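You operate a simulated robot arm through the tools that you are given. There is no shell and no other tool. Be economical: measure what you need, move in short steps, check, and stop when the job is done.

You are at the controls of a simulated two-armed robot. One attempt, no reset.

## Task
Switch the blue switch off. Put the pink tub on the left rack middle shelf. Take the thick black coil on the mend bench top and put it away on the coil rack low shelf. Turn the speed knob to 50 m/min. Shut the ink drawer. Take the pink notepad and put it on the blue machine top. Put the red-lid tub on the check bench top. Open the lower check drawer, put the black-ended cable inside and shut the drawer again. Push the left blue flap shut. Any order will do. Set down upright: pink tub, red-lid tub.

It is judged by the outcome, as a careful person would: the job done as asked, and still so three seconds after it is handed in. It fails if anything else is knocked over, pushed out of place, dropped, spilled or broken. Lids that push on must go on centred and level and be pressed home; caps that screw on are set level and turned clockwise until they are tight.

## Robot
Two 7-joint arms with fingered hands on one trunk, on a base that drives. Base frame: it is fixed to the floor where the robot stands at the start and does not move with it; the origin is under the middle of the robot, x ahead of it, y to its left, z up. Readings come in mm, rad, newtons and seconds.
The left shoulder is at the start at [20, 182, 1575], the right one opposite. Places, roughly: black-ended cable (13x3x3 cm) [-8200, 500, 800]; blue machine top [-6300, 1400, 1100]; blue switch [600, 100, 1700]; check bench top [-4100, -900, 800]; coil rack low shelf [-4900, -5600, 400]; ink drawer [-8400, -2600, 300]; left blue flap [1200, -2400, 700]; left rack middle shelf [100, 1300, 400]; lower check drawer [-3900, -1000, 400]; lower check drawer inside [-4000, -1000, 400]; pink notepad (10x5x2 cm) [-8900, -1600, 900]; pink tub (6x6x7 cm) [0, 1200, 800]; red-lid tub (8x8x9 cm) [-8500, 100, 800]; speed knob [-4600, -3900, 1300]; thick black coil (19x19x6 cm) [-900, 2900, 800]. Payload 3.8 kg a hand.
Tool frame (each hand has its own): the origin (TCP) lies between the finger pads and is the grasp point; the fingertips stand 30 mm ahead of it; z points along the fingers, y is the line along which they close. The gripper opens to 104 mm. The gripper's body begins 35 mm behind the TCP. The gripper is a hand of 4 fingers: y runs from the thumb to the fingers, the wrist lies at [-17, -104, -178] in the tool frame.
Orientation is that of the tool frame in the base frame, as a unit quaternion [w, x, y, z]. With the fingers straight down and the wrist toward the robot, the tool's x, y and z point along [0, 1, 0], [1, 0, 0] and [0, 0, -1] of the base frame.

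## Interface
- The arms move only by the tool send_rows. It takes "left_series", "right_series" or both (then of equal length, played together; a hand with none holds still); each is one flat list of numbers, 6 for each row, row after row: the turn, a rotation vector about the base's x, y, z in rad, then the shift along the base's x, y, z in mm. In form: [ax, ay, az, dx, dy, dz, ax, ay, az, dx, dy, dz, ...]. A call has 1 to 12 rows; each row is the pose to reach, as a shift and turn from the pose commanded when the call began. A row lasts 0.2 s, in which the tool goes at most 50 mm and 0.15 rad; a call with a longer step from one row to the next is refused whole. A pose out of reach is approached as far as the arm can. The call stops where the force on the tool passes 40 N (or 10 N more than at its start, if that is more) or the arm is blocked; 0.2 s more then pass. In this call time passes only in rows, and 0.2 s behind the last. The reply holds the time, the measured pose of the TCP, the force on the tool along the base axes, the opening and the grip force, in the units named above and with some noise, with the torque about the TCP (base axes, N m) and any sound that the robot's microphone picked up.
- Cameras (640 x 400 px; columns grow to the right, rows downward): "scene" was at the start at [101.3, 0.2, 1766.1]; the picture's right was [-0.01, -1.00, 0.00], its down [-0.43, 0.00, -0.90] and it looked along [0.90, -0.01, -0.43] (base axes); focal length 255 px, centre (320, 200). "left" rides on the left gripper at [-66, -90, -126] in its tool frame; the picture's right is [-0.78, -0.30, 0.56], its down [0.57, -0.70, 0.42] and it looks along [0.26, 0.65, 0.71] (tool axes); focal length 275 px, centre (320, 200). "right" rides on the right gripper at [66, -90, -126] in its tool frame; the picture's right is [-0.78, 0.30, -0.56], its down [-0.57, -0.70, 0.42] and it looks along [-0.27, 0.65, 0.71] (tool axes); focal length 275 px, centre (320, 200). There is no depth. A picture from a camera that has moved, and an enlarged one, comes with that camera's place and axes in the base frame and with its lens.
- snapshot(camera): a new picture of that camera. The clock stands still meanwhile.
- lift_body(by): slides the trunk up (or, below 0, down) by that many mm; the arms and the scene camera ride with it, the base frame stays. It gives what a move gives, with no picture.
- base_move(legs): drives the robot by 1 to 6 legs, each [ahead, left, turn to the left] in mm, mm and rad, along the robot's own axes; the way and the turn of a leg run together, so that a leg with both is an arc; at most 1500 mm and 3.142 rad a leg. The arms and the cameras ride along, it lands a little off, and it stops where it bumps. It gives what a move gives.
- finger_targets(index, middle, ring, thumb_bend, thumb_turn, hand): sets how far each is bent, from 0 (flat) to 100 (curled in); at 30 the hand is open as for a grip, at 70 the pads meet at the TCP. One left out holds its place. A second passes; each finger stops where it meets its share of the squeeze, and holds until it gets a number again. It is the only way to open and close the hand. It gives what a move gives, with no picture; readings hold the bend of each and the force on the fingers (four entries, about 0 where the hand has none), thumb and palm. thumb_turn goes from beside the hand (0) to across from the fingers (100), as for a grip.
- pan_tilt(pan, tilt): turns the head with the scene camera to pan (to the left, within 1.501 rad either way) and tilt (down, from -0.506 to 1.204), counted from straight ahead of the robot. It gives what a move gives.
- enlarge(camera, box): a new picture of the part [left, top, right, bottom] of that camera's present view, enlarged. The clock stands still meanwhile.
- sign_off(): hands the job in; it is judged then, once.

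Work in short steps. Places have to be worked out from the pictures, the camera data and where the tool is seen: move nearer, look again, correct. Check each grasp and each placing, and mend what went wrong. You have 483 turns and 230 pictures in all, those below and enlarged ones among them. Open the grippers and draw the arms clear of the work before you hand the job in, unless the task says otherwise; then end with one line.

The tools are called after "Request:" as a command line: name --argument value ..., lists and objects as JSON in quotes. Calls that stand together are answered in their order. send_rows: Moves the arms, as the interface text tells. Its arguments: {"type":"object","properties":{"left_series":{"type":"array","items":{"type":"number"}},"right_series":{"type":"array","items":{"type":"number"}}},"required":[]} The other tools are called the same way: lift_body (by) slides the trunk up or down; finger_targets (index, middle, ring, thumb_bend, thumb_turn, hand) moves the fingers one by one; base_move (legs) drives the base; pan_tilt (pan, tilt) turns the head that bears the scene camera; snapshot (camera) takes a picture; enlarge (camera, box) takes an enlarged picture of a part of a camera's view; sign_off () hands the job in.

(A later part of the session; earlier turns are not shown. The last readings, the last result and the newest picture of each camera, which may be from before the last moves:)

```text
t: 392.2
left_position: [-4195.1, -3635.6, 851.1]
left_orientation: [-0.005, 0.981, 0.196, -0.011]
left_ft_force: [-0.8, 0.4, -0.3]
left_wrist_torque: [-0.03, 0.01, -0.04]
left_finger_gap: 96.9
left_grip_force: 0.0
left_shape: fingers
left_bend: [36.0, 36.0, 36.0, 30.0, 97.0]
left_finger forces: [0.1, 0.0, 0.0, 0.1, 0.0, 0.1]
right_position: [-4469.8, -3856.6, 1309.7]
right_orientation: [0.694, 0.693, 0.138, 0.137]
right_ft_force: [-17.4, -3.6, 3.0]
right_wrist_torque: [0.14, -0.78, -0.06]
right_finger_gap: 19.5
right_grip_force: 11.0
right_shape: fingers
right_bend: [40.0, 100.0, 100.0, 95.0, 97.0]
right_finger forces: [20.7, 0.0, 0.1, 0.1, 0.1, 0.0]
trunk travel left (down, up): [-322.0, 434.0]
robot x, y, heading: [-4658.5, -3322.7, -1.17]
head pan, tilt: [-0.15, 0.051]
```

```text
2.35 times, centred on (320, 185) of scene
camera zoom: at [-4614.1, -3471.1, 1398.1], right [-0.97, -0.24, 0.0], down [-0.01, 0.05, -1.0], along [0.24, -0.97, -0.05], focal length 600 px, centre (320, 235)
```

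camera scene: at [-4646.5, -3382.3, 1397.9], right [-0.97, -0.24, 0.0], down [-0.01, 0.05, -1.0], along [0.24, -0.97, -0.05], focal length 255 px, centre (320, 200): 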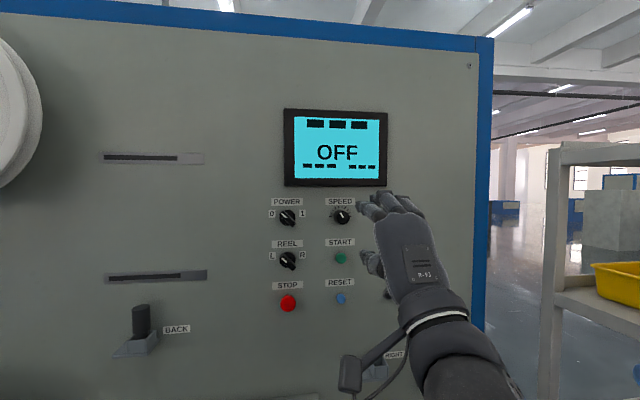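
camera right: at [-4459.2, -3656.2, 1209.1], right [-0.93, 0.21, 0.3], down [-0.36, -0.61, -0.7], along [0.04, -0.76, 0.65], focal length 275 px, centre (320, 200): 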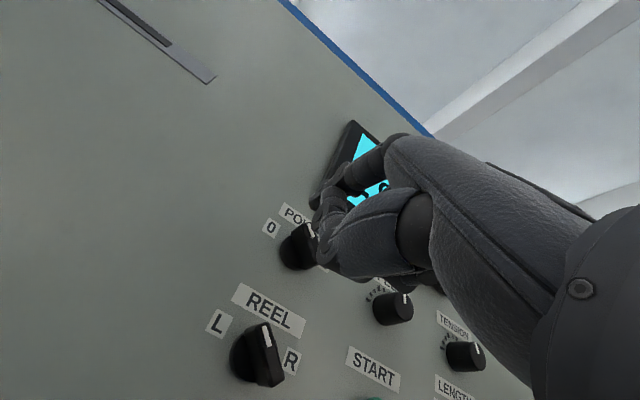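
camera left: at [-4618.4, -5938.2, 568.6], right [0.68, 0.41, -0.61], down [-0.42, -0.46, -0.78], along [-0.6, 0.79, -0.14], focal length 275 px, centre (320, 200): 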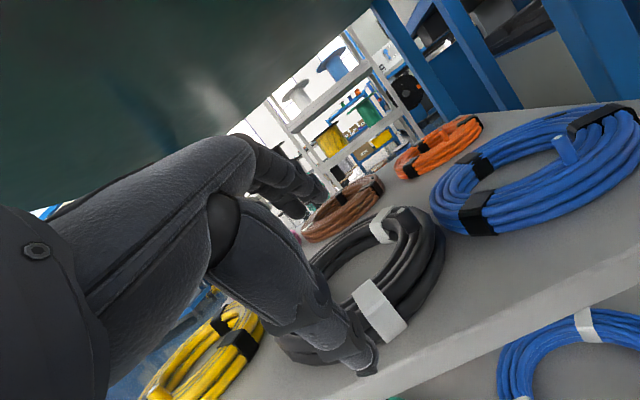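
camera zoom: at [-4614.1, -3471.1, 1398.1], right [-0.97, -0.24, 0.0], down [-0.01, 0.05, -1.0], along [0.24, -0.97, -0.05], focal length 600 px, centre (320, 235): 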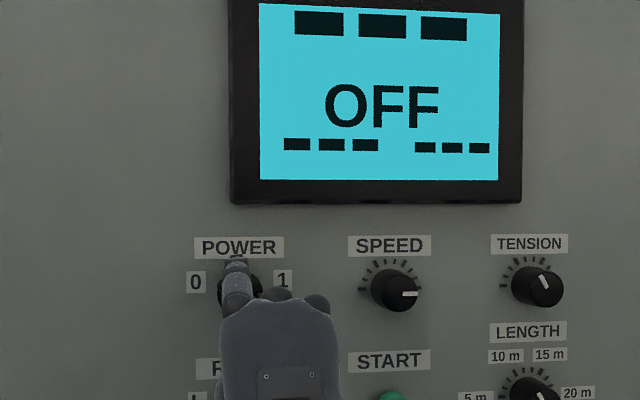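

Steps too long; retracting with shorter ones.

Request:
send_rows --right_series '[0, 0, 0, -18, 28, 0, 0, 0, 0, -34, 64, 0, 0, 0, 0, -50, 102, 0]'

Request:
enlarge --camera "scene" --box '[220, 100, 420, 270]'

```text
t: 393.0
left_position: [-4194.0, -3635.1, 849.7]
left_orientation: [-0.004, 0.98, 0.198, -0.012]
left_ft_force: [-1.1, 0.6, -0.7]
left_wrist_torque: [-0.03, -0.02, 0.01]
left_finger_gap: 97.2
left_grip_force: 0.1
left_shape: fingers
left_bend: [36.0, 36.0, 36.0, 30.0, 97.0]
left_finger forces: [0.1, 0.0, 0.0, 0.0, 0.1, 0.1]
right_position: [-4512.5, -3751.5, 1308.5]
right_orientation: [0.693, 0.693, 0.145, 0.138]
right_ft_force: [0.0, 1.0, 0.2]
right_wrist_torque: [-0.01, 0.01, 0.01]
right_finger_gap: 20.1
right_grip_force: 0.0
right_shape: fingers
right_bend: [39.0, 100.0, 100.0, 95.0, 97.0]
right_finger forces: [0.1, 0.0, 0.0, 0.1, 0.1, 0.0]
trunk travel left (down, up): [-322.0, 434.0]
robot x, y, heading: [-4658.5, -3320.5, -1.174]
head pan, tilt: [-0.15, 0.051]
```

```text
2.35 times, centred on (320, 185) of scene
camera zoom: at [-4609.9, -3469.9, 1398.1], right [-0.97, -0.25, 0.0], down [-0.01, 0.05, -1.0], along [0.24, -0.97, -0.05], focal length 600 px, centre (320, 235)
```

zoom: 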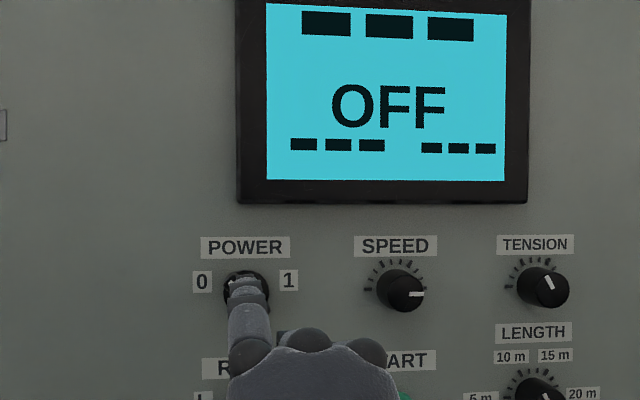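

Knob task done (50 m/min, power restored to 0). Back away and return the right arm to its neutral, hand-down posture.

Request:
base_move --legs '[[-420, 0, 0]]'

Request:
send_rows --right_series '[0.1206, 0.0509, 0, -21.3, -6.8, -38.2, 0.2412, 0.1018, 0, -42.6, -13.6, -76.4, 0.3618, 0.1527, 0, -63.9, -20.4, -114.6, 0.4824, 0.2036, 0, -85.2, -27.2, -152.8, 0.603, 0.2545, 0, -106.5, -34, -191, 0.7236, 0.3054, 0, -127.8, -40.8, -229.2, 0.8442, 0.3563, 0, -149.1, -47.6, -267.4, 0.9648, 0.4072, 0, -170.4, -54.4, -305.6, 1.0854, 0.4581, 0, -191.7, -61.2, -343.8, 1.206, 0.509, 0, -213, -68, -382, 1.3266, 0.5599, 0, -234.3, -74.8, -420.2, 1.447, 0.611, 0, -255, -82, -458]'

Request:
finger_targets --hand "right" --index 30 --middle 30 --ring 30 --thumb_bend 30

Request:
lift_body --by 400

```text
t: 395.6
left_position: [-4356.3, -3247.7, 849.1]
left_orientation: [-0.005, 0.98, 0.197, -0.011]
left_ft_force: [-0.6, -0.4, -0.2]
left_wrist_torque: [-0.03, 0.04, 0.0]
left_finger_gap: 96.9
left_grip_force: 0.0
left_shape: fingers
left_bend: [36.0, 36.0, 36.0, 30.0, 97.0]
left_finger forces: [0.0, 0.1, 0.0, 0.0, 0.0, 0.0]
right_position: [-4676.7, -3364.2, 1307.4]
right_orientation: [0.693, 0.693, 0.144, 0.137]
right_ft_force: [0.4, 0.6, 0.5]
right_wrist_torque: [0.0, -0.01, -0.02]
right_finger_gap: 20.3
right_grip_force: 0.0
right_shape: fingers
right_bend: [39.0, 100.0, 100.0, 95.0, 97.0]
right_finger forces: [0.0, 0.0, 0.0, 0.0, 0.0, 0.0]
trunk travel left (down, up): [-322.0, 434.0]
robot x, y, heading: [-4817.5, -2936.9, -1.171]
head pan, tilt: [-0.15, 0.051]
```

```text
t: 398.2
left_position: [-4357.0, -3247.8, 848.1]
left_orientation: [-0.005, 0.98, 0.198, -0.011]
left_ft_force: [-1.2, -0.8, -0.2]
left_wrist_torque: [0.01, 0.01, -0.02]
left_finger_gap: 97.1
left_grip_force: 0.0
left_shape: fingers
left_bend: [36.0, 36.0, 36.0, 30.0, 97.0]
left_finger forces: [0.0, 0.1, 0.0, 0.0, 0.0, 0.1]
right_position: [-4817.2, -3374.7, 843.1]
right_orientation: [0.013, 0.983, 0.181, -0.016]
right_ft_force: [0.0, 0.0, 0.5]
right_wrist_torque: [0.01, -0.02, -0.02]
right_finger_gap: 20.5
right_grip_force: 0.1
right_shape: fingers
right_bend: [39.0, 100.0, 100.0, 95.0, 97.0]
right_finger forces: [0.0, 0.0, 0.0, 0.0, 0.0, 0.0]
right hand out of reach, approached as far as the arm can: row 2, 3, 4, 5, 6, 7, 8, 9, 10, 11, 12
trunk travel left (down, up): [-322.0, 434.0]
robot x, y, heading: [-4817.7, -2934.8, -1.17]
head pan, tilt: [-0.15, 0.051]
```

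```text
t: 399.2
left_position: [-4355.4, -3247.6, 848.6]
left_orientation: [-0.005, 0.98, 0.198, -0.011]
left_ft_force: [-0.9, -0.3, 0.2]
left_wrist_torque: [0.0, 0.01, 0.01]
left_finger_gap: 96.9
left_grip_force: 0.0
left_shape: fingers
left_bend: [36.0, 36.0, 36.0, 30.0, 97.0]
left_finger forces: [0.0, 0.1, 0.0, 0.0, 0.0, 0.0]
right_position: [-4817.5, -3375.0, 843.5]
right_orientation: [0.014, 0.983, 0.181, -0.016]
right_ft_force: [0.8, 0.4, -0.4]
right_wrist_torque: [-0.01, 0.0, -0.01]
right_finger_gap: 104.5
right_grip_force: 0.0
right_shape: fingers
right_bend: [30.0, 30.0, 30.0, 30.0, 97.0]
right_finger forces: [0.0, 0.1, 0.1, 0.1, 0.0, 0.0]
trunk travel left (down, up): [-322.0, 434.0]
robot x, y, heading: [-4817.7, -2932.8, -1.173]
head pan, tilt: [-0.15, 0.051]
```

```text
t: 403.0
left_position: [-4356.8, -3247.5, 1249.4]
left_orientation: [-0.005, 0.98, 0.197, -0.011]
left_ft_force: [-0.2, -0.4, -1.3]
left_wrist_torque: [0.0, 0.0, 0.02]
left_finger_gap: 97.0
left_grip_force: 0.1
left_shape: fingers
left_bend: [36.0, 36.0, 36.0, 30.0, 97.0]
left_finger forces: [0.0, 0.0, 0.1, 0.1, 0.0, 0.1]
right_position: [-4821.6, -3369.2, 1277.1]
right_orientation: [0.057, 0.982, 0.178, -0.01]
right_ft_force: [0.7, -0.8, 0.0]
right_wrist_torque: [0.01, 0.01, 0.01]
right_finger_gap: 104.3
right_grip_force: 0.0
right_shape: fingers
right_bend: [30.0, 30.0, 30.0, 30.0, 97.0]
right_finger forces: [0.1, 0.0, 0.0, 0.0, 0.0, 0.0]
trunk travel left (down, up): [-722.0, 34.0]
robot x, y, heading: [-4819.6, -2938.2, -1.174]
head pan, tilt: [-0.15, 0.051]
```

Next: the far area (ink drawer, notepad, red-lid tub, cable). I'll face −u down the corridor and look.

Request:
base_move --legs '[[0, 0, -1.571]]'

Request:
pan_tilt --pan -0.3 --tilt 0.2

Request:
snapshot --camera "scene"

```text
t: 407.2
left_position: [-5134.5, -3396.2, 1249.0]
left_orientation: [-0.011, 0.831, -0.556, -0.004]
left_ft_force: [0.3, 0.1, 0.2]
left_wrist_torque: [-0.02, -0.04, -0.02]
left_finger_gap: 96.9
left_grip_force: 0.0
left_shape: fingers
left_bend: [36.0, 36.0, 36.0, 30.0, 97.0]
left_finger forces: [0.0, 0.0, 0.0, 0.0, 0.1, 0.1]
right_position: [-5251.8, -2931.2, 1278.2]
right_orientation: [0.034, 0.818, -0.572, -0.046]
right_ft_force: [0.5, -0.4, 0.1]
right_wrist_torque: [0.02, 0.01, 0.02]
right_finger_gap: 104.1
right_grip_force: 0.2
right_shape: fingers
right_bend: [30.0, 30.0, 30.0, 30.0, 97.0]
right_finger forces: [0.0, 0.0, 0.1, 0.0, 0.0, 0.0]
trunk travel left (down, up): [-722.0, 34.0]
robot x, y, heading: [-4817.4, -2933.6, -2.75]
head pan, tilt: [-0.15, 0.051]
```

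```text
t: 407.9
left_position: [-5133.3, -3397.4, 1248.6]
left_orientation: [-0.011, 0.831, -0.556, -0.005]
left_ft_force: [-0.7, -0.4, 0.1]
left_wrist_torque: [-0.02, 0.02, -0.02]
left_finger_gap: 96.9
left_grip_force: 0.0
left_shape: fingers
left_bend: [36.0, 36.0, 36.0, 30.0, 97.0]
left_finger forces: [0.0, 0.1, 0.1, 0.0, 0.0, 0.0]
right_position: [-5253.0, -2931.7, 1278.2]
right_orientation: [0.033, 0.818, -0.572, -0.046]
right_ft_force: [0.8, 0.4, 0.1]
right_wrist_torque: [-0.02, 0.02, -0.01]
right_finger_gap: 104.3
right_grip_force: 0.1
right_shape: fingers
right_bend: [30.0, 30.0, 30.0, 30.0, 97.0]
right_finger forces: [0.0, 0.0, 0.0, 0.1, 0.1, 0.0]
trunk travel left (down, up): [-722.0, 34.0]
robot x, y, heading: [-4817.5, -2940.3, -2.751]
head pan, tilt: [-0.3, 0.201]
```

```text
97 pictures are left
camera scene: at [-4922.7, -2947.9, 1786.0], right [-0.09, 1.0, 0.0], down [0.2, 0.02, -0.98], along [-0.98, -0.09, -0.2], focal length 255 px, centre (320, 200)
```

scene: 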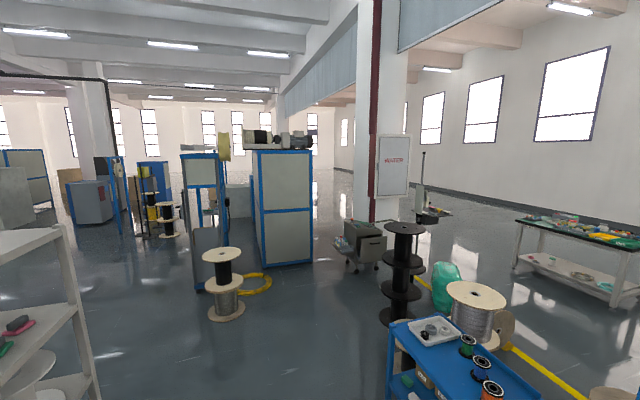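

The grey wheeled cabinet by the pillar should hold the ink drawer. Zoom in.

Request:
enlarge --camera "scene" --box '[320, 140, 460, 290]'

```text
2.67 times, centred on (390, 215) of scene
camera zoom: at [-4922.7, -2947.9, 1786.0], right [-0.09, 1.0, 0.0], down [0.2, 0.02, -0.98], along [-0.98, -0.09, -0.2], focal length 680 px, centre (133, 160)
```

zoom: 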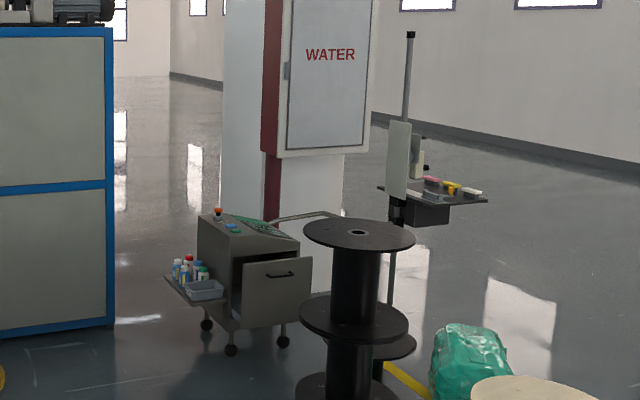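

The ink drawer stands open toward me, with a black reel stand in front-right of it. I'll drive around on the left side.

Request:
base_move --legs '[[0, -330, 0], [1500, 0, 0], [500, 0, 0], [0, -900, 0]]'

Request:
pan_tilt --pan -0.15 --tilt 0.6

Request:
snapshot --camera "scene"

```text
t: 423.3
left_position: [-7416.4, -3105.1, 1249.0]
left_orientation: [-0.009, 0.832, -0.554, -0.002]
left_ft_force: [-0.2, 0.6, 0.3]
left_wrist_torque: [-0.03, 0.0, 0.0]
left_finger_gap: 97.2
left_grip_force: 0.2
left_shape: fingers
left_bend: [36.0, 36.0, 36.0, 30.0, 97.0]
left_finger forces: [0.0, 0.0, 0.0, 0.1, 0.0, 0.1]
right_position: [-7536.6, -2638.7, 1276.1]
right_orientation: [0.034, 0.819, -0.571, -0.045]
right_ft_force: [0.2, 0.3, 0.3]
right_wrist_torque: [-0.08, -0.03, 0.04]
right_finger_gap: 104.1
right_grip_force: 0.0
right_shape: fingers
right_bend: [30.0, 30.0, 30.0, 30.0, 97.0]
right_finger forces: [0.0, 0.1, 0.0, 0.0, 0.0, 0.1]
trunk travel left (down, up): [-722.0, 34.0]
robot x, y, heading: [-7102.3, -2649.1, -2.747]
head pan, tilt: [-0.3, 0.201]
stopped in leg 4: the robot was blocked; the commanded pose is now the measured one
```

```text
t: 424.2
left_position: [-7415.4, -3110.0, 1248.2]
left_orientation: [-0.012, 0.833, -0.553, -0.004]
left_ft_force: [-0.5, -1.5, 0.6]
left_wrist_torque: [0.01, -0.01, 0.02]
left_finger_gap: 96.9
left_grip_force: 0.0
left_shape: fingers
left_bend: [36.0, 36.0, 36.0, 30.0, 97.0]
left_finger forces: [0.0, 0.1, 0.1, 0.0, 0.0, 0.0]
right_position: [-7534.9, -2644.0, 1276.3]
right_orientation: [0.034, 0.819, -0.57, -0.047]
right_ft_force: [0.8, -0.4, 1.0]
right_wrist_torque: [-0.02, 0.02, -0.01]
right_finger_gap: 104.1
right_grip_force: 0.0
right_shape: fingers
right_bend: [30.0, 30.0, 30.0, 30.0, 97.0]
right_finger forces: [0.1, 0.0, 0.0, 0.1, 0.0, 0.0]
trunk travel left (down, up): [-722.0, 34.0]
robot x, y, heading: [-7102.6, -2641.7, -2.746]
head pan, tilt: [-0.15, 0.6]
```

```text
95 pictures are left
camera scene: at [-7197.9, -2671.9, 1749.2], right [-0.24, 0.97, 0.0], down [0.55, 0.14, -0.83], along [-0.8, -0.2, -0.56], focal length 255 px, centre (320, 200)
```

scene: 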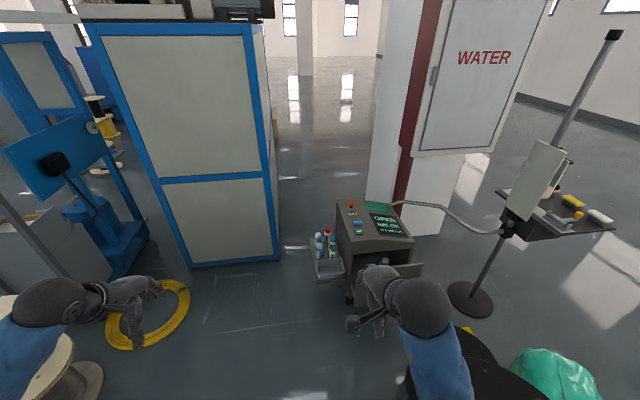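

I bumped the reel stand gently on my right, so I'll step back left, go past it, and approach the drawer diagonally.

Request:
base_move --legs '[[0, 260, 0], [740, 0, 0], [0, -140, -0.785]]'

Request:
pan_tilt --pan -0.1 --tilt 0.8

Request:
snapshot --camera "scene"

```text
t: 431.7
left_position: [-8233.8, -3142.9, 1248.4]
left_orientation: [0.011, -0.558, 0.83, 0.0]
left_ft_force: [-1.2, 0.1, -0.8]
left_wrist_torque: [0.03, 0.01, 0.0]
left_finger_gap: 97.1
left_grip_force: 0.1
left_shape: fingers
left_bend: [36.0, 36.0, 36.0, 30.0, 97.0]
left_finger forces: [0.0, 0.0, 0.0, 0.0, 0.0, 0.0]
right_position: [-7991.0, -2726.7, 1278.0]
right_orientation: [-0.014, -0.541, 0.839, 0.055]
right_ft_force: [-0.1, 0.3, -0.4]
right_wrist_torque: [0.01, 0.03, -0.02]
right_finger_gap: 104.1
right_grip_force: 0.1
right_shape: fingers
right_bend: [30.0, 30.0, 30.0, 30.0, 97.0]
right_finger forces: [0.0, 0.0, 0.0, 0.0, 0.1, 0.0]
trunk travel left (down, up): [-722.0, 34.0]
robot x, y, heading: [-7682.5, -3033.1, 2.756]
head pan, tilt: [-0.15, 0.6]
```

```text
t: 432.4
left_position: [-8233.0, -3141.8, 1248.9]
left_orientation: [0.012, -0.558, 0.83, 0.0]
left_ft_force: [0.6, 0.5, 0.6]
left_wrist_torque: [0.02, -0.01, 0.05]
left_finger_gap: 97.3
left_grip_force: 0.0
left_shape: fingers
left_bend: [36.0, 36.0, 36.0, 30.0, 97.0]
left_finger forces: [0.0, 0.1, 0.0, 0.0, 0.0, 0.0]
right_position: [-7990.2, -2725.7, 1277.9]
right_orientation: [-0.015, -0.54, 0.84, 0.055]
right_ft_force: [-1.4, -0.2, -0.2]
right_wrist_torque: [-0.02, 0.02, 0.0]
right_finger_gap: 104.2
right_grip_force: 0.0
right_shape: fingers
right_bend: [30.0, 30.0, 30.0, 30.0, 97.0]
right_finger forces: [0.0, 0.1, 0.0, 0.1, 0.1, 0.0]
trunk travel left (down, up): [-722.0, 34.0]
robot x, y, heading: [-7683.6, -3029.5, 2.758]
head pan, tilt: [-0.099, 0.799]
```

```text
94 pictures are left
camera scene: at [-7766.6, -2990.8, 1732.3], right [0.47, 0.88, 0.0], down [0.63, -0.33, -0.7], along [-0.62, 0.33, -0.72], focal length 255 px, centre (320, 200)
```

scene: 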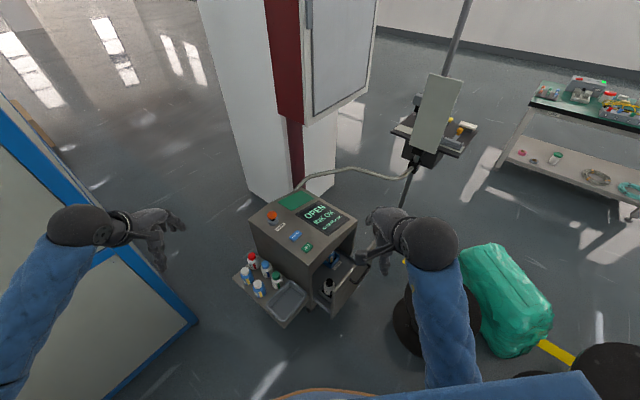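

The cabinet's screen reads OPEN. Zoom on the drawer.

Request:
enlarge --camera "scene" --box '[220, 180, 420, 340]'

```text
2.50 times, centred on (320, 260) of scene
camera zoom: at [-7766.6, -2990.8, 1732.3], right [0.47, 0.88, 0.0], down [0.63, -0.33, -0.7], along [-0.62, 0.33, -0.72], focal length 638 px, centre (320, 50)
```

zoom: 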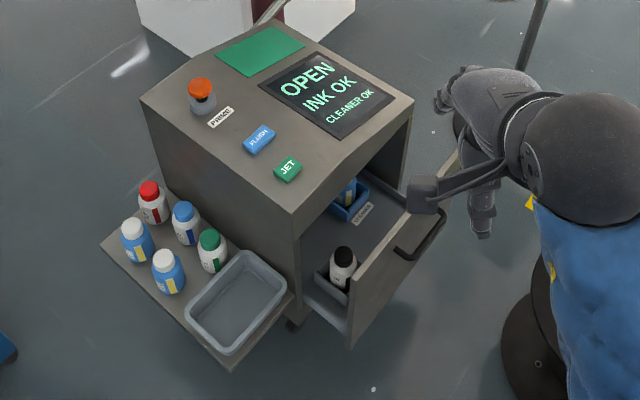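

Drawer is open ~180 mm; its front panel is at u≈-8625, v 659–1041, z 209–553. I'll fist the right hand, move it outward, and lower the trunk so I can push the panel with the backs of the fingers.

Request:
send_rows --right_series '[0, 0, 0, 10, 30, 0, 0, 0, 0, 20, 60, 0, 0, 0, 0, 32, 90, 0, 0, 0, 0, 44, 120, 0]'

Request:
finger_targets --hand "right" --index 75 --middle 75 --ring 75 --thumb_bend 75

Request:
lift_body --by -400

Request:
lift_body --by -300

```text
t: 433.4
left_position: [-8233.2, -3141.0, 1249.3]
left_orientation: [0.011, -0.559, 0.829, -0.001]
left_ft_force: [0.0, -0.8, 0.0]
left_wrist_torque: [0.01, 0.01, -0.01]
left_finger_gap: 97.1
left_grip_force: 0.2
left_shape: fingers
left_bend: [36.0, 36.0, 36.0, 30.0, 97.0]
left_finger forces: [0.0, 0.0, 0.0, 0.0, 0.1, 0.0]
right_position: [-7979.1, -2723.2, 1275.7]
right_orientation: [-0.012, -0.536, 0.842, 0.059]
right_ft_force: [-0.3, 0.1, 0.1]
right_wrist_torque: [0.0, 0.0, -0.01]
right_finger_gap: 104.0
right_grip_force: 0.0
right_shape: fingers
right_bend: [30.0, 30.0, 30.0, 30.0, 97.0]
right_finger forces: [0.0, 0.0, 0.0, 0.1, 0.1, 0.0]
right hand out of reach, approached as far as the arm can: row 1, 2, 3, 4
trunk travel left (down, up): [-722.0, 34.0]
robot x, y, heading: [-7684.1, -3031.7, 2.759]
head pan, tilt: [-0.099, 0.799]
```

```text
t: 434.4
left_position: [-8232.6, -3141.6, 1249.8]
left_orientation: [0.011, -0.559, 0.829, -0.001]
left_ft_force: [0.0, -0.3, 0.4]
left_wrist_torque: [-0.02, 0.02, 0.0]
left_finger_gap: 97.4
left_grip_force: 0.0
left_shape: fingers
left_bend: [36.0, 36.0, 36.0, 30.0, 97.0]
left_finger forces: [0.0, 0.0, 0.2, 0.0, 0.0, 0.0]
right_position: [-7978.9, -2722.1, 1275.6]
right_orientation: [-0.012, -0.537, 0.842, 0.058]
right_ft_force: [0.0, -0.6, -0.1]
right_wrist_torque: [0.01, -0.01, -0.01]
right_finger_gap: 0.0
right_grip_force: 0.0
right_shape: fingers
right_bend: [74.0, 75.0, 75.0, 72.0, 97.0]
right_finger forces: [0.0, 0.0, 0.0, 0.0, 0.0, 0.0]
trunk travel left (down, up): [-722.0, 34.0]
robot x, y, heading: [-7683.8, -3035.8, 2.76]
head pan, tilt: [-0.099, 0.799]
```

```text
t: 438.3
left_position: [-8232.2, -3141.8, 849.6]
left_orientation: [0.011, -0.559, 0.829, -0.001]
left_ft_force: [-0.8, 0.4, 0.5]
left_wrist_torque: [0.0, 0.03, 0.0]
left_finger_gap: 97.1
left_grip_force: 0.0
left_shape: fingers
left_bend: [36.0, 36.0, 36.0, 30.0, 97.0]
left_finger forces: [0.1, 0.1, 0.1, 0.0, 0.1, 0.1]
right_position: [-7980.5, -2722.6, 875.5]
right_orientation: [-0.014, -0.54, 0.84, 0.056]
right_ft_force: [0.8, 0.9, 0.6]
right_wrist_torque: [0.04, 0.0, -0.04]
right_finger_gap: 0.0
right_grip_force: 0.1
right_shape: fingers
right_bend: [74.0, 75.0, 75.0, 72.0, 97.0]
right_finger forces: [0.1, 0.0, 0.0, 0.0, 0.1, 0.0]
trunk travel left (down, up): [-322.0, 434.0]
robot x, y, heading: [-7686.2, -3031.6, 2.758]
head pan, tilt: [-0.099, 0.799]
```

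```text
t: 441.3
left_position: [-8232.8, -3142.0, 535.1]
left_orientation: [0.023, -0.558, 0.829, -0.018]
left_ft_force: [0.4, -0.7, 0.0]
left_wrist_torque: [-0.01, -0.01, 0.0]
left_finger_gap: 96.9
left_grip_force: 0.1
left_shape: fingers
left_bend: [36.0, 36.0, 36.0, 30.0, 97.0]
left_finger forces: [0.1, 0.1, 0.0, 0.0, 0.1, 0.0]
right_position: [-7984.2, -2721.5, 477.1]
right_orientation: [0.084, -0.541, 0.833, -0.084]
right_ft_force: [-0.8, 0.3, -0.5]
right_wrist_torque: [0.0, 0.01, -0.01]
right_finger_gap: 0.0
right_grip_force: 0.1
right_shape: fingers
right_bend: [74.0, 75.0, 75.0, 72.0, 97.0]
right_finger forces: [0.0, 0.0, 0.0, 0.1, 0.1, 0.0]
trunk travel left (down, up): [-22.0, 734.0]
robot x, y, heading: [-7684.5, -3034.6, 2.754]
head pan, tilt: [-0.099, 0.799]
```

The hand is in front-left of the drawer. I'll extend it to just before the panel at z≈380 and level it.

Request:
send_rows --right_series '[0.008, 0.039, 0.005, -27, 24, -16, 0.015, 0.078, 0.01, -54, 48, -32, 0.023, 0.117, 0.015, -81, 72, -48, 0.031, 0.155, 0.02, -108, 96, -64, 0.038, 0.194, 0.025, -136, 120, -80, 0.046, 0.233, 0.03, -163, 144, -97]'

Request:
snapshot --camera "scene"

```text
t: 442.7
left_position: [-8234.2, -3141.4, 534.8]
left_orientation: [0.025, -0.558, 0.829, -0.018]
left_ft_force: [0.0, 0.7, -0.6]
left_wrist_torque: [0.0, 0.01, -0.01]
left_finger_gap: 97.1
left_grip_force: 0.1
left_shape: fingers
left_bend: [36.0, 36.0, 36.0, 30.0, 97.0]
left_finger forces: [0.0, 0.1, 0.0, 0.0, 0.0, 0.0]
right_position: [-8171.5, -2649.1, 366.8]
right_orientation: [0.018, -0.537, 0.843, 0.018]
right_ft_force: [-0.4, 0.7, -0.2]
right_wrist_torque: [0.01, 0.03, -0.02]
right_finger_gap: 0.0
right_grip_force: 0.1
right_shape: fingers
right_bend: [74.0, 75.0, 75.0, 72.0, 97.0]
right_finger forces: [0.0, 0.1, 0.0, 0.0, 0.0, 0.1]
right hand out of reach, approached as far as the arm can: row 1, 2, 3, 4, 5, 6
trunk travel left (down, up): [-22.0, 734.0]
robot x, y, heading: [-7684.2, -3031.2, 2.751]
head pan, tilt: [-0.099, 0.799]
```

```text
92 pictures are left
camera scene: at [-7965.2, -2910.5, 1016.3], right [0.47, 0.88, 0.0], down [0.63, -0.33, -0.7], along [-0.62, 0.33, -0.72], focal length 255 px, centre (320, 200)
```

scene: 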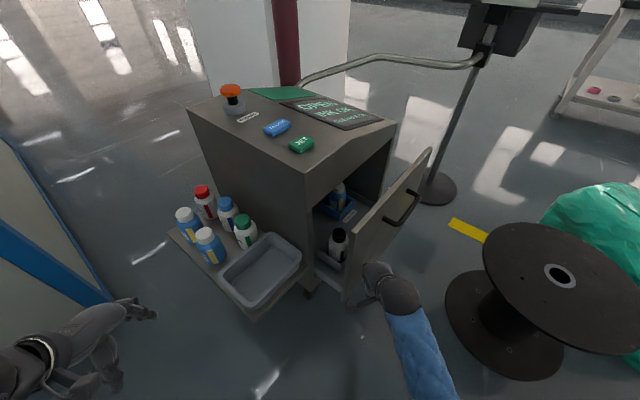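

The fist is right by the panel's left edge. I'll shift 110 mm along the panel toward its middle.

Request:
base_move --legs '[[74, -82, 0]]'

Request:
snapshot --camera "scene"

```text
t: 443.9
left_position: [-8271.6, -3036.6, 534.6]
left_orientation: [0.025, -0.559, 0.829, -0.018]
left_ft_force: [-0.4, -0.6, 0.5]
left_wrist_torque: [0.01, -0.01, 0.02]
left_finger_gap: 97.1
left_grip_force: 0.2
left_shape: fingers
left_bend: [36.0, 36.0, 36.0, 30.0, 97.0]
left_finger forces: [0.0, 0.0, 0.1, 0.0, 0.1, 0.1]
right_position: [-8208.7, -2542.8, 368.0]
right_orientation: [0.021, -0.537, 0.843, 0.018]
right_ft_force: [0.5, -0.6, 1.1]
right_wrist_torque: [0.02, 0.02, 0.02]
right_finger_gap: 0.0
right_grip_force: 0.0
right_shape: fingers
right_bend: [74.0, 75.0, 75.0, 72.0, 97.0]
right_finger forces: [0.1, 0.1, 0.1, 0.1, 0.0, 0.0]
trunk travel left (down, up): [-22.0, 734.0]
robot x, y, heading: [-7725.0, -2932.0, 2.755]
head pan, tilt: [-0.099, 0.799]
```

```text
91 pictures are left
camera scene: at [-8002.8, -2805.9, 1016.5], right [0.47, 0.88, 0.0], down [0.63, -0.33, -0.7], along [-0.62, 0.33, -0.72], focal length 255 px, centre (320, 200)
```

scene: 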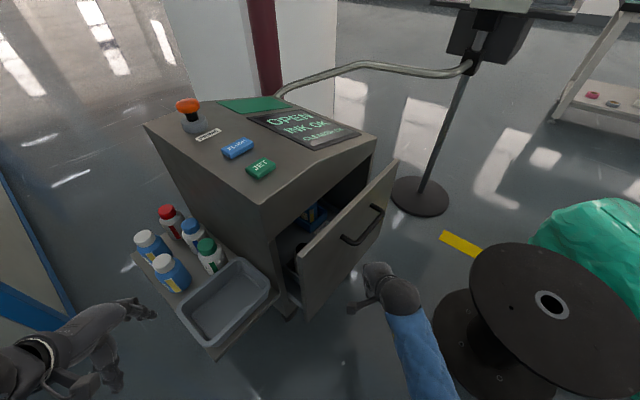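

Fist is centred before the panel. I'll raise the left hand clear of the bottles, then push with the base straight in (−u) 150 mm.

Request:
send_rows --left_series '[0, 0, 0, 0, 0, 40, 0, 0, 0, 0, 0, 80, 0, 0, 0, 0, 0, 120]'

Request:
base_move --legs '[[107, 105, 0]]'

Request:
snapshot --camera "scene"

```text
t: 444.7
left_position: [-8315.3, -3037.6, 650.9]
left_orientation: [0.025, -0.559, 0.829, -0.019]
left_ft_force: [0.2, -0.6, 0.2]
left_wrist_torque: [-0.02, 0.03, -0.02]
left_finger_gap: 97.1
left_grip_force: 0.0
left_shape: fingers
left_bend: [36.0, 36.0, 36.0, 30.0, 97.0]
left_finger forces: [0.1, 0.1, 0.1, 0.0, 0.1, 0.1]
left hand out of reach, approached as far as the arm can: row 1, 2, 3
right_position: [-8209.0, -2542.0, 368.3]
right_orientation: [0.019, -0.538, 0.843, 0.018]
right_ft_force: [0.0, -0.1, 0.3]
right_wrist_torque: [0.0, -0.01, 0.01]
right_finger_gap: 0.1
right_grip_force: 0.0
right_shape: fingers
right_bend: [74.0, 75.0, 75.0, 72.0, 97.0]
right_finger forces: [0.0, 0.2, 0.0, 0.0, 0.0, 0.0]
trunk travel left (down, up): [-22.0, 734.0]
robot x, y, heading: [-7722.5, -2929.1, 2.757]
head pan, tilt: [-0.099, 0.799]
```

```text
t: 446.0
left_position: [-8436.7, -3087.2, 650.1]
left_orientation: [0.025, -0.557, 0.83, -0.019]
left_ft_force: [0.2, 0.2, 0.3]
left_wrist_torque: [0.01, 0.01, -0.01]
left_finger_gap: 97.4
left_grip_force: 0.1
left_shape: fingers
left_bend: [36.0, 36.0, 36.0, 30.0, 97.0]
left_finger forces: [0.0, 0.1, 0.0, 0.0, 0.0, 0.0]
right_position: [-8324.5, -2587.3, 364.3]
right_orientation: [0.027, -0.533, 0.845, 0.016]
right_ft_force: [1.8, 0.8, -0.1]
right_wrist_torque: [-0.05, 0.09, -0.05]
right_finger_gap: 0.2
right_grip_force: 0.2
right_shape: fingers
right_bend: [74.0, 75.0, 75.0, 72.0, 97.0]
right_finger forces: [1.4, 0.0, 0.1, 0.0, 0.0, 0.0]
trunk travel left (down, up): [-22.0, 734.0]
robot x, y, heading: [-7844.2, -2976.7, 2.754]
head pan, tilt: [-0.099, 0.799]
stopped in leg 1: the force on the tool passed its limit (the readings are from after the stop); the commanded pose is now the measured one
```

```text
90 pictures are left
camera scene: at [-8124.1, -2854.9, 1016.4], right [0.47, 0.88, 0.0], down [0.63, -0.34, -0.7], along [-0.62, 0.33, -0.72], focal length 255 px, centre (320, 200)
```

scene: 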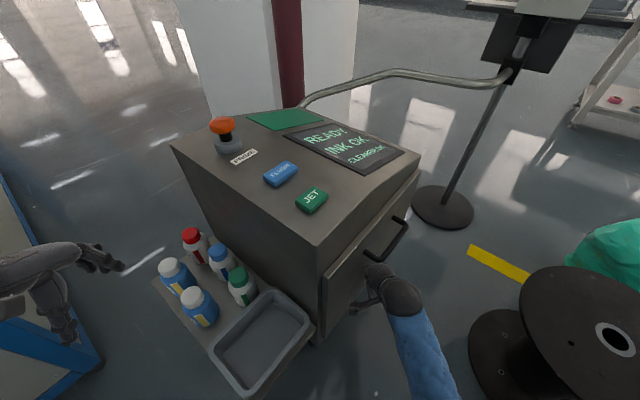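

The screen now says READY: the drawer is shut. I'll back straight off and raise the trunk, then look over the surroundings for a way to the notepad.

Request:
base_move --legs '[[-110, -100, 0], [-80, 60, 0]]'

Request:
lift_body --by 400

Request:
lift_body --by 300

Request:
pan_tilt --pan -0.9 --tilt 0.5

Request:
snapshot --camera "scene"

```text
t: 448.1
left_position: [-8245.0, -3122.2, 650.8]
left_orientation: [0.025, -0.558, 0.829, -0.019]
left_ft_force: [-0.3, 0.1, -0.4]
left_wrist_torque: [-0.01, -0.01, 0.02]
left_finger_gap: 96.7
left_grip_force: 0.0
left_shape: fingers
left_bend: [36.0, 36.0, 36.0, 30.0, 97.0]
left_finger forces: [0.1, 0.1, 0.0, 0.0, 0.0, 0.0]
right_position: [-8132.8, -2623.8, 363.3]
right_orientation: [0.027, -0.534, 0.845, 0.016]
right_ft_force: [0.1, -0.1, -0.3]
right_wrist_torque: [-0.03, 0.02, -0.01]
right_finger_gap: 0.2
right_grip_force: 0.0
right_shape: fingers
right_bend: [74.0, 75.0, 75.0, 72.0, 97.0]
right_finger forces: [0.0, 0.1, 0.1, 0.0, 0.1, 0.0]
trunk travel left (down, up): [-22.0, 734.0]
robot x, y, heading: [-7652.9, -3013.6, 2.754]
head pan, tilt: [-0.099, 0.799]
```

```text
t: 452.0
left_position: [-8244.3, -3122.1, 1049.2]
left_orientation: [0.025, -0.558, 0.829, -0.02]
left_ft_force: [0.6, 0.1, 0.3]
left_wrist_torque: [0.0, -0.01, 0.02]
left_finger_gap: 97.1
left_grip_force: 0.1
left_shape: fingers
left_bend: [36.0, 36.0, 36.0, 30.0, 97.0]
left_finger forces: [0.0, 0.1, 0.1, 0.1, 0.0, 0.0]
right_position: [-8132.6, -2623.5, 765.6]
right_orientation: [0.027, -0.534, 0.845, 0.016]
right_ft_force: [0.8, 0.0, -0.4]
right_wrist_torque: [0.0, 0.03, 0.02]
right_finger_gap: 0.0
right_grip_force: 0.1
right_shape: fingers
right_bend: [74.0, 75.0, 75.0, 72.0, 97.0]
right_finger forces: [0.0, 0.1, 0.0, 0.0, 0.1, 0.0]
trunk travel left (down, up): [-422.0, 334.0]
robot x, y, heading: [-7651.8, -3010.0, 2.757]
head pan, tilt: [-0.099, 0.799]
```

```text
t: 455.0
left_position: [-8244.9, -3122.9, 1349.0]
left_orientation: [0.024, -0.559, 0.829, -0.019]
left_ft_force: [0.2, 0.5, 0.6]
left_wrist_torque: [-0.01, 0.03, 0.03]
left_finger_gap: 97.1
left_grip_force: 0.1
left_shape: fingers
left_bend: [36.0, 36.0, 36.0, 30.0, 97.0]
left_finger forces: [0.0, 0.0, 0.1, 0.0, 0.1, 0.0]
right_position: [-8133.2, -2623.4, 1064.1]
right_orientation: [0.026, -0.534, 0.845, 0.016]
right_ft_force: [0.3, 0.0, 0.3]
right_wrist_torque: [-0.01, 0.0, -0.01]
right_finger_gap: 0.0
right_grip_force: 0.0
right_shape: fingers
right_bend: [74.0, 75.0, 75.0, 72.0, 97.0]
right_finger forces: [0.1, 0.1, 0.0, 0.0, 0.1, 0.0]
trunk travel left (down, up): [-722.0, 34.0]
robot x, y, heading: [-7651.8, -3013.6, 2.754]
head pan, tilt: [-0.099, 0.799]
```

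```text
t: 456.1
left_position: [-8244.8, -3120.6, 1350.7]
left_orientation: [0.025, -0.558, 0.829, -0.019]
left_ft_force: [-0.2, -0.1, 0.7]
left_wrist_torque: [-0.01, -0.02, -0.01]
left_finger_gap: 97.0
left_grip_force: 0.0
left_shape: fingers
left_bend: [36.0, 36.0, 36.0, 30.0, 97.0]
left_finger forces: [0.0, 0.0, 0.0, 0.0, 0.0, 0.1]
right_position: [-8133.6, -2623.0, 1064.7]
right_orientation: [0.027, -0.534, 0.845, 0.015]
right_ft_force: [0.9, 0.9, 0.6]
right_wrist_torque: [-0.02, 0.04, -0.01]
right_finger_gap: 0.1
right_grip_force: 0.0
right_shape: fingers
right_bend: [74.0, 75.0, 75.0, 72.0, 97.0]
right_finger forces: [0.1, 0.1, 0.1, 0.1, 0.1, 0.0]
trunk travel left (down, up): [-722.0, 34.0]
robot x, y, heading: [-7651.0, -3013.4, 2.754]
head pan, tilt: [-0.901, 0.499]
```

```text
89 pictures are left
camera scene: at [-7687.6, -2921.2, 1758.2], right [0.96, 0.28, 0.0], down [0.14, -0.46, -0.88], along [-0.25, 0.84, -0.48], focal length 255 px, centre (320, 200)
```

scene: 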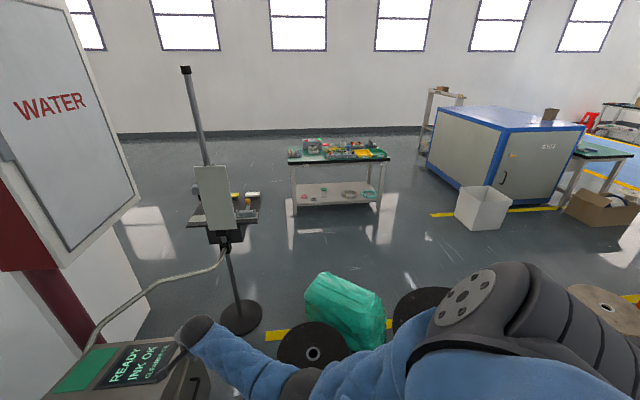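

The reels and bag block the direct way to the tray stand, so I'll retrace to the aisle and come in by the LINE C corridor.

Request:
base_move --legs '[[0, 0, 0.777], [0, 680, 0], [-1400, 0, 0], [-1250, 0, 0], [0, 330, 0]]'

Request:
base_move --legs '[[-1500, 0, 0], [-1500, 0, 0], [-200, 0, 0], [0, -1400, 0], [0, -1400, 0]]'

Request:
pan_tilt --pan 0 --tilt 0.35

Request:
snapshot --camera "scene"

```text
t: 476.3
left_position: [-5132.4, -3410.6, 1350.9]
left_orientation: [-0.031, 0.834, -0.551, 0.008]
left_ft_force: [0.7, -0.2, 0.9]
left_wrist_torque: [-0.01, 0.0, 0.0]
left_finger_gap: 97.1
left_grip_force: 0.0
left_shape: fingers
left_bend: [36.0, 36.0, 36.0, 30.0, 97.0]
left_finger forces: [0.1, 0.0, 0.0, 0.0, 0.0, 0.0]
right_position: [-5407.9, -2981.1, 1063.9]
right_orientation: [-0.02, 0.818, -0.575, -0.025]
right_ft_force: [0.2, 0.4, -0.1]
right_wrist_torque: [0.02, 0.01, 0.0]
right_finger_gap: 0.0
right_grip_force: 0.1
right_shape: fingers
right_bend: [74.0, 75.0, 75.0, 72.0, 97.0]
right_finger forces: [0.0, 0.1, 0.0, 0.1, 0.0, 0.1]
trunk travel left (down, up): [-722.0, 34.0]
robot x, y, heading: [-4792.5, -2911.5, -2.735]
head pan, tilt: [-0.901, 0.499]
```

```text
t: 505.2
left_position: [-3279.9, 447.1, 1350.4]
left_orientation: [-0.03, 0.835, -0.55, 0.009]
left_ft_force: [1.3, -0.4, -0.1]
left_wrist_torque: [0.0, -0.01, 0.01]
left_finger_gap: 97.3
left_grip_force: 0.1
left_shape: fingers
left_bend: [36.0, 36.0, 36.0, 30.0, 97.0]
left_finger forces: [0.1, 0.0, 0.1, 0.0, 0.1, 0.0]
right_position: [-3556.0, 876.6, 1065.1]
right_orientation: [-0.019, 0.818, -0.574, -0.025]
right_ft_force: [0.1, -0.4, 0.5]
right_wrist_torque: [-0.01, 0.0, 0.01]
right_finger_gap: 0.0
right_grip_force: 0.2
right_shape: fingers
right_bend: [74.0, 75.0, 75.0, 72.0, 97.0]
right_finger forces: [0.0, 0.1, 0.0, 0.0, 0.0, 0.0]
trunk travel left (down, up): [-722.0, 34.0]
robot x, y, heading: [-2942.4, 946.8, -2.734]
head pan, tilt: [-0.901, 0.499]
```

```text
t: 506.4
left_position: [-3279.3, 447.1, 1350.6]
left_orientation: [-0.03, 0.834, -0.55, 0.009]
left_ft_force: [-0.3, 0.0, 0.6]
left_wrist_torque: [-0.01, -0.03, 0.0]
left_finger_gap: 97.1
left_grip_force: 0.0
left_shape: fingers
left_bend: [36.0, 36.0, 36.0, 30.0, 97.0]
left_finger forces: [0.0, 0.0, 0.1, 0.0, 0.0, 0.0]
right_position: [-3555.8, 877.4, 1065.5]
right_orientation: [-0.019, 0.818, -0.574, -0.025]
right_ft_force: [-0.6, -0.6, 0.5]
right_wrist_torque: [0.0, 0.0, -0.02]
right_finger_gap: 0.0
right_grip_force: 0.1
right_shape: fingers
right_bend: [74.0, 75.0, 75.0, 72.0, 97.0]
right_finger forces: [0.1, 0.0, 0.1, 0.0, 0.0, 0.1]
trunk travel left (down, up): [-722.0, 34.0]
robot x, y, heading: [-2937.1, 943.2, -2.735]
head pan, tilt: [0.0, 0.351]
```

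```text
88 pictures are left
camera scene: at [-3036.0, 904.3, 1771.9], right [-0.39, 0.92, 0.0], down [0.32, 0.14, -0.94], along [-0.86, -0.37, -0.34], focal length 255 px, centre (320, 200)
```

scene: 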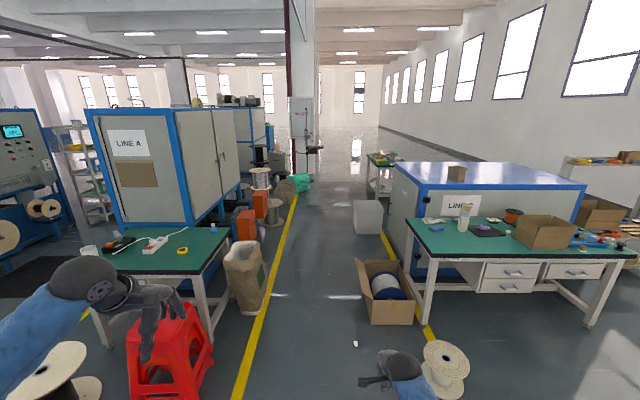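

The corridor ahead is clear. I'll drive in along it to about u=-7500 and look for the notepad tray.

Request:
base_move --legs '[[0, 0, -0.017], [1500, 0, 0], [1500, 0, 0], [1500, -100, 0], [700, 0, 0]]'

Request:
pan_tilt --pan 0.05 --tilt 0.4

Request:
snapshot --camera "scene"

```text
refused: leg 4 is longer than a leg can be; nothing moved
```

```text
t: 507.1
left_position: [-3279.1, 446.0, 1350.4]
left_orientation: [-0.03, 0.835, -0.55, 0.008]
left_ft_force: [-0.1, 0.0, 0.2]
left_wrist_torque: [0.01, -0.02, 0.01]
left_finger_gap: 97.0
left_grip_force: 0.0
left_shape: fingers
left_bend: [36.0, 36.0, 36.0, 30.0, 97.0]
left_finger forces: [0.1, 0.1, 0.0, 0.1, 0.0, 0.1]
right_position: [-3556.7, 877.4, 1064.1]
right_orientation: [-0.019, 0.818, -0.574, -0.025]
right_ft_force: [-0.4, 0.1, 0.2]
right_wrist_torque: [0.01, -0.03, 0.01]
right_finger_gap: 0.0
right_grip_force: 0.0
right_shape: fingers
right_bend: [74.0, 75.0, 75.0, 72.0, 97.0]
right_finger forces: [0.0, 0.0, 0.0, 0.1, 0.1, 0.0]
trunk travel left (down, up): [-722.0, 34.0]
robot x, y, heading: [-2941.0, 944.8, -2.74]
head pan, tilt: [0.051, 0.4]
```

```text
87 pictures are left
camera scene: at [-3033.6, 900.1, 1767.4], right [-0.44, 0.9, 0.0], down [0.35, 0.17, -0.92], along [-0.83, -0.41, -0.39], focal length 255 px, centre (320, 200)
```

scene: 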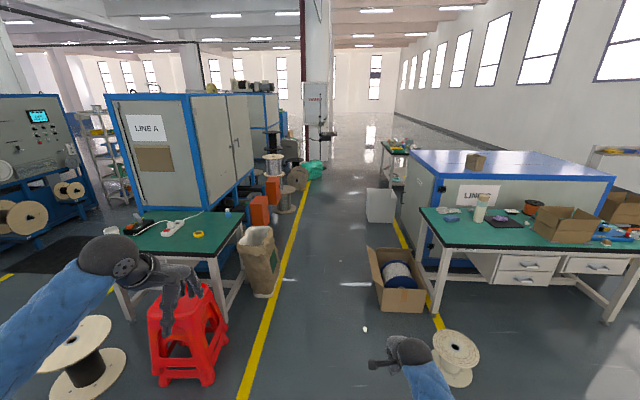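

One leg was too long; splitting it.

Request:
base_move --legs '[[0, 0, -0.014], [1500, 0, 0], [1500, 0, 0], [1450, -100, 0], [700, -50, 0]]'

Request:
snapshot --camera "scene"

```text
t: 532.1
left_position: [-8081.5, -1449.4, 1352.5]
left_orientation: [-0.031, 0.837, -0.547, 0.008]
left_ft_force: [-0.6, -0.6, -0.7]
left_wrist_torque: [-0.02, 0.01, -0.01]
left_finger_gap: 97.0
left_grip_force: 0.0
left_shape: fingers
left_bend: [36.0, 36.0, 36.0, 30.0, 97.0]
left_finger forces: [0.0, 0.0, 0.1, 0.1, 0.0, 0.0]
right_position: [-8359.2, -1021.9, 1064.3]
right_orientation: [-0.019, 0.82, -0.571, -0.025]
right_ft_force: [-0.1, -0.9, 0.2]
right_wrist_torque: [-0.02, -0.01, -0.01]
right_finger_gap: 0.0
right_grip_force: 0.0
right_shape: fingers
right_bend: [74.0, 75.0, 75.0, 72.0, 97.0]
right_finger forces: [0.1, 0.0, 0.1, 0.1, 0.1, 0.0]
trunk travel left (down, up): [-722.0, 34.0]
robot x, y, heading: [-7745.1, -946.5, -2.731]
head pan, tilt: [0.051, 0.4]
```

```text
86 pictures are left
camera scene: at [-7838.6, -993.5, 1767.4], right [-0.45, 0.89, 0.0], down [0.35, 0.17, -0.92], along [-0.82, -0.41, -0.39], focal length 255 px, centre (320, 200)
```

scene: 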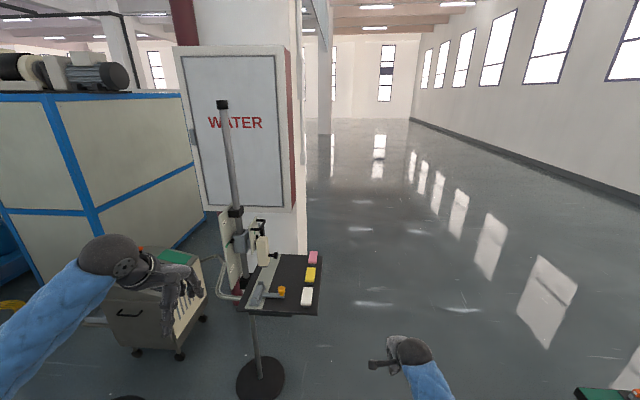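

The tray with pink, yellow and white pads is right ahead. Zoom in.

Request:
enlarge --camera "scene" --box '[215, 220, 345, 330]'

```text
3.64 times, centred on (280, 275) of scene
camera zoom: at [-7838.6, -993.5, 1767.4], right [-0.45, 0.89, 0.0], down [0.35, 0.17, -0.92], along [-0.82, -0.41, -0.39], focal length 928 px, centre (466, -73)
```

zoom: 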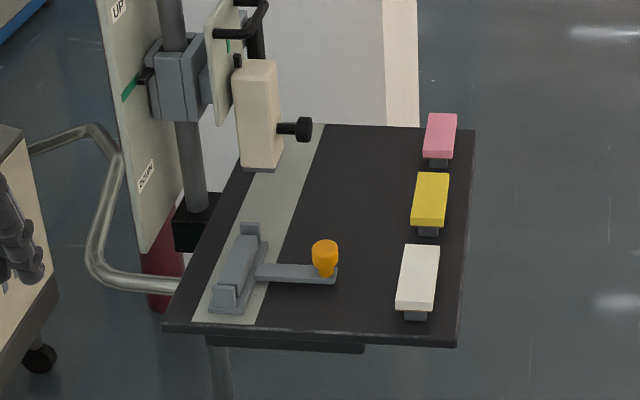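

Pink pad is at about [-8894, -1566], on the tray's free right-hand edge. I'll come alongside facing the tray's edge (toward −v): slide right, turn left, then sidle to it.

Request:
base_move --legs '[[0, -320, 0], [0, 0, 1.551]]'

Request:
finger_targets --hand "right" --index 30 --middle 30 --ring 30 --thumb_bend 30

Request:
send_rows --right_series '[0, 0, 0, -30, 25, 0, 0, 0, 0, -60, 50, 0, 0, 0, 0, -90, 75, 0, 0, 0, 0, -120, 100, 0, 0, 0, 0, -130, 118, 0]'

```text
t: 538.1
left_position: [-7378.4, -1002.4, 1349.6]
left_orientation: [-0.028, 0.98, 0.196, -0.015]
left_ft_force: [-0.4, 0.2, -0.2]
left_wrist_torque: [0.01, 0.02, 0.02]
left_finger_gap: 97.0
left_grip_force: 0.0
left_shape: fingers
left_bend: [36.0, 36.0, 36.0, 30.0, 97.0]
left_finger forces: [0.0, 0.0, 0.1, 0.0, 0.1, 0.0]
right_position: [-7811.4, -1274.0, 1065.4]
right_orientation: [0.005, 0.985, 0.167, -0.031]
right_ft_force: [-0.4, -0.4, -0.7]
right_wrist_torque: [0.0, 0.01, -0.02]
right_finger_gap: 0.0
right_grip_force: 0.0
right_shape: fingers
right_bend: [74.0, 75.0, 75.0, 72.0, 97.0]
right_finger forces: [0.1, 0.0, 0.0, 0.0, 0.1, 0.0]
trunk travel left (down, up): [-722.0, 34.0]
robot x, y, heading: [-7870.4, -659.7, -1.177]
head pan, tilt: [0.051, 0.4]
```

```text
t: 539.1
left_position: [-7377.4, -1002.3, 1349.9]
left_orientation: [-0.028, 0.98, 0.196, -0.015]
left_ft_force: [0.8, 0.5, 0.3]
left_wrist_torque: [0.0, 0.04, -0.04]
left_finger_gap: 97.0
left_grip_force: 0.0
left_shape: fingers
left_bend: [36.0, 36.0, 36.0, 30.0, 97.0]
left_finger forces: [0.1, 0.0, 0.0, 0.0, 0.0, 0.1]
right_position: [-7812.0, -1273.9, 1064.9]
right_orientation: [0.004, 0.985, 0.168, -0.032]
right_ft_force: [-0.5, 0.2, 0.4]
right_wrist_torque: [0.01, -0.04, -0.01]
right_finger_gap: 104.1
right_grip_force: 0.1
right_shape: fingers
right_bend: [30.0, 30.0, 30.0, 30.0, 97.0]
right_finger forces: [0.0, 0.1, 0.0, 0.1, 0.0, 0.0]
trunk travel left (down, up): [-722.0, 34.0]
robot x, y, heading: [-7870.6, -658.7, -1.176]
head pan, tilt: [0.051, 0.4]
```

```text
t: 540.3
left_position: [-7377.3, -1001.0, 1350.1]
left_orientation: [-0.027, 0.98, 0.196, -0.016]
left_ft_force: [-0.3, -0.3, 0.4]
left_wrist_torque: [0.03, 0.01, 0.02]
left_finger_gap: 97.2
left_grip_force: 0.0
left_shape: fingers
left_bend: [36.0, 36.0, 36.0, 30.0, 97.0]
left_finger forces: [0.1, 0.0, 0.0, 0.1, 0.0, 0.0]
right_position: [-7906.3, -1145.3, 1058.8]
right_orientation: [0.016, 0.987, 0.153, -0.051]
right_ft_force: [0.2, 0.2, -0.2]
right_wrist_torque: [0.01, 0.03, -0.01]
right_finger_gap: 104.4
right_grip_force: 0.1
right_shape: fingers
right_bend: [30.0, 30.0, 30.0, 30.0, 97.0]
right_finger forces: [0.1, 0.1, 0.0, 0.0, 0.1, 0.1]
right hand out of reach, approached as far as the arm can: row 2, 3, 4, 5
trunk travel left (down, up): [-722.0, 34.0]
robot x, y, heading: [-7872.2, -659.0, -1.175]
head pan, tilt: [0.051, 0.4]
```

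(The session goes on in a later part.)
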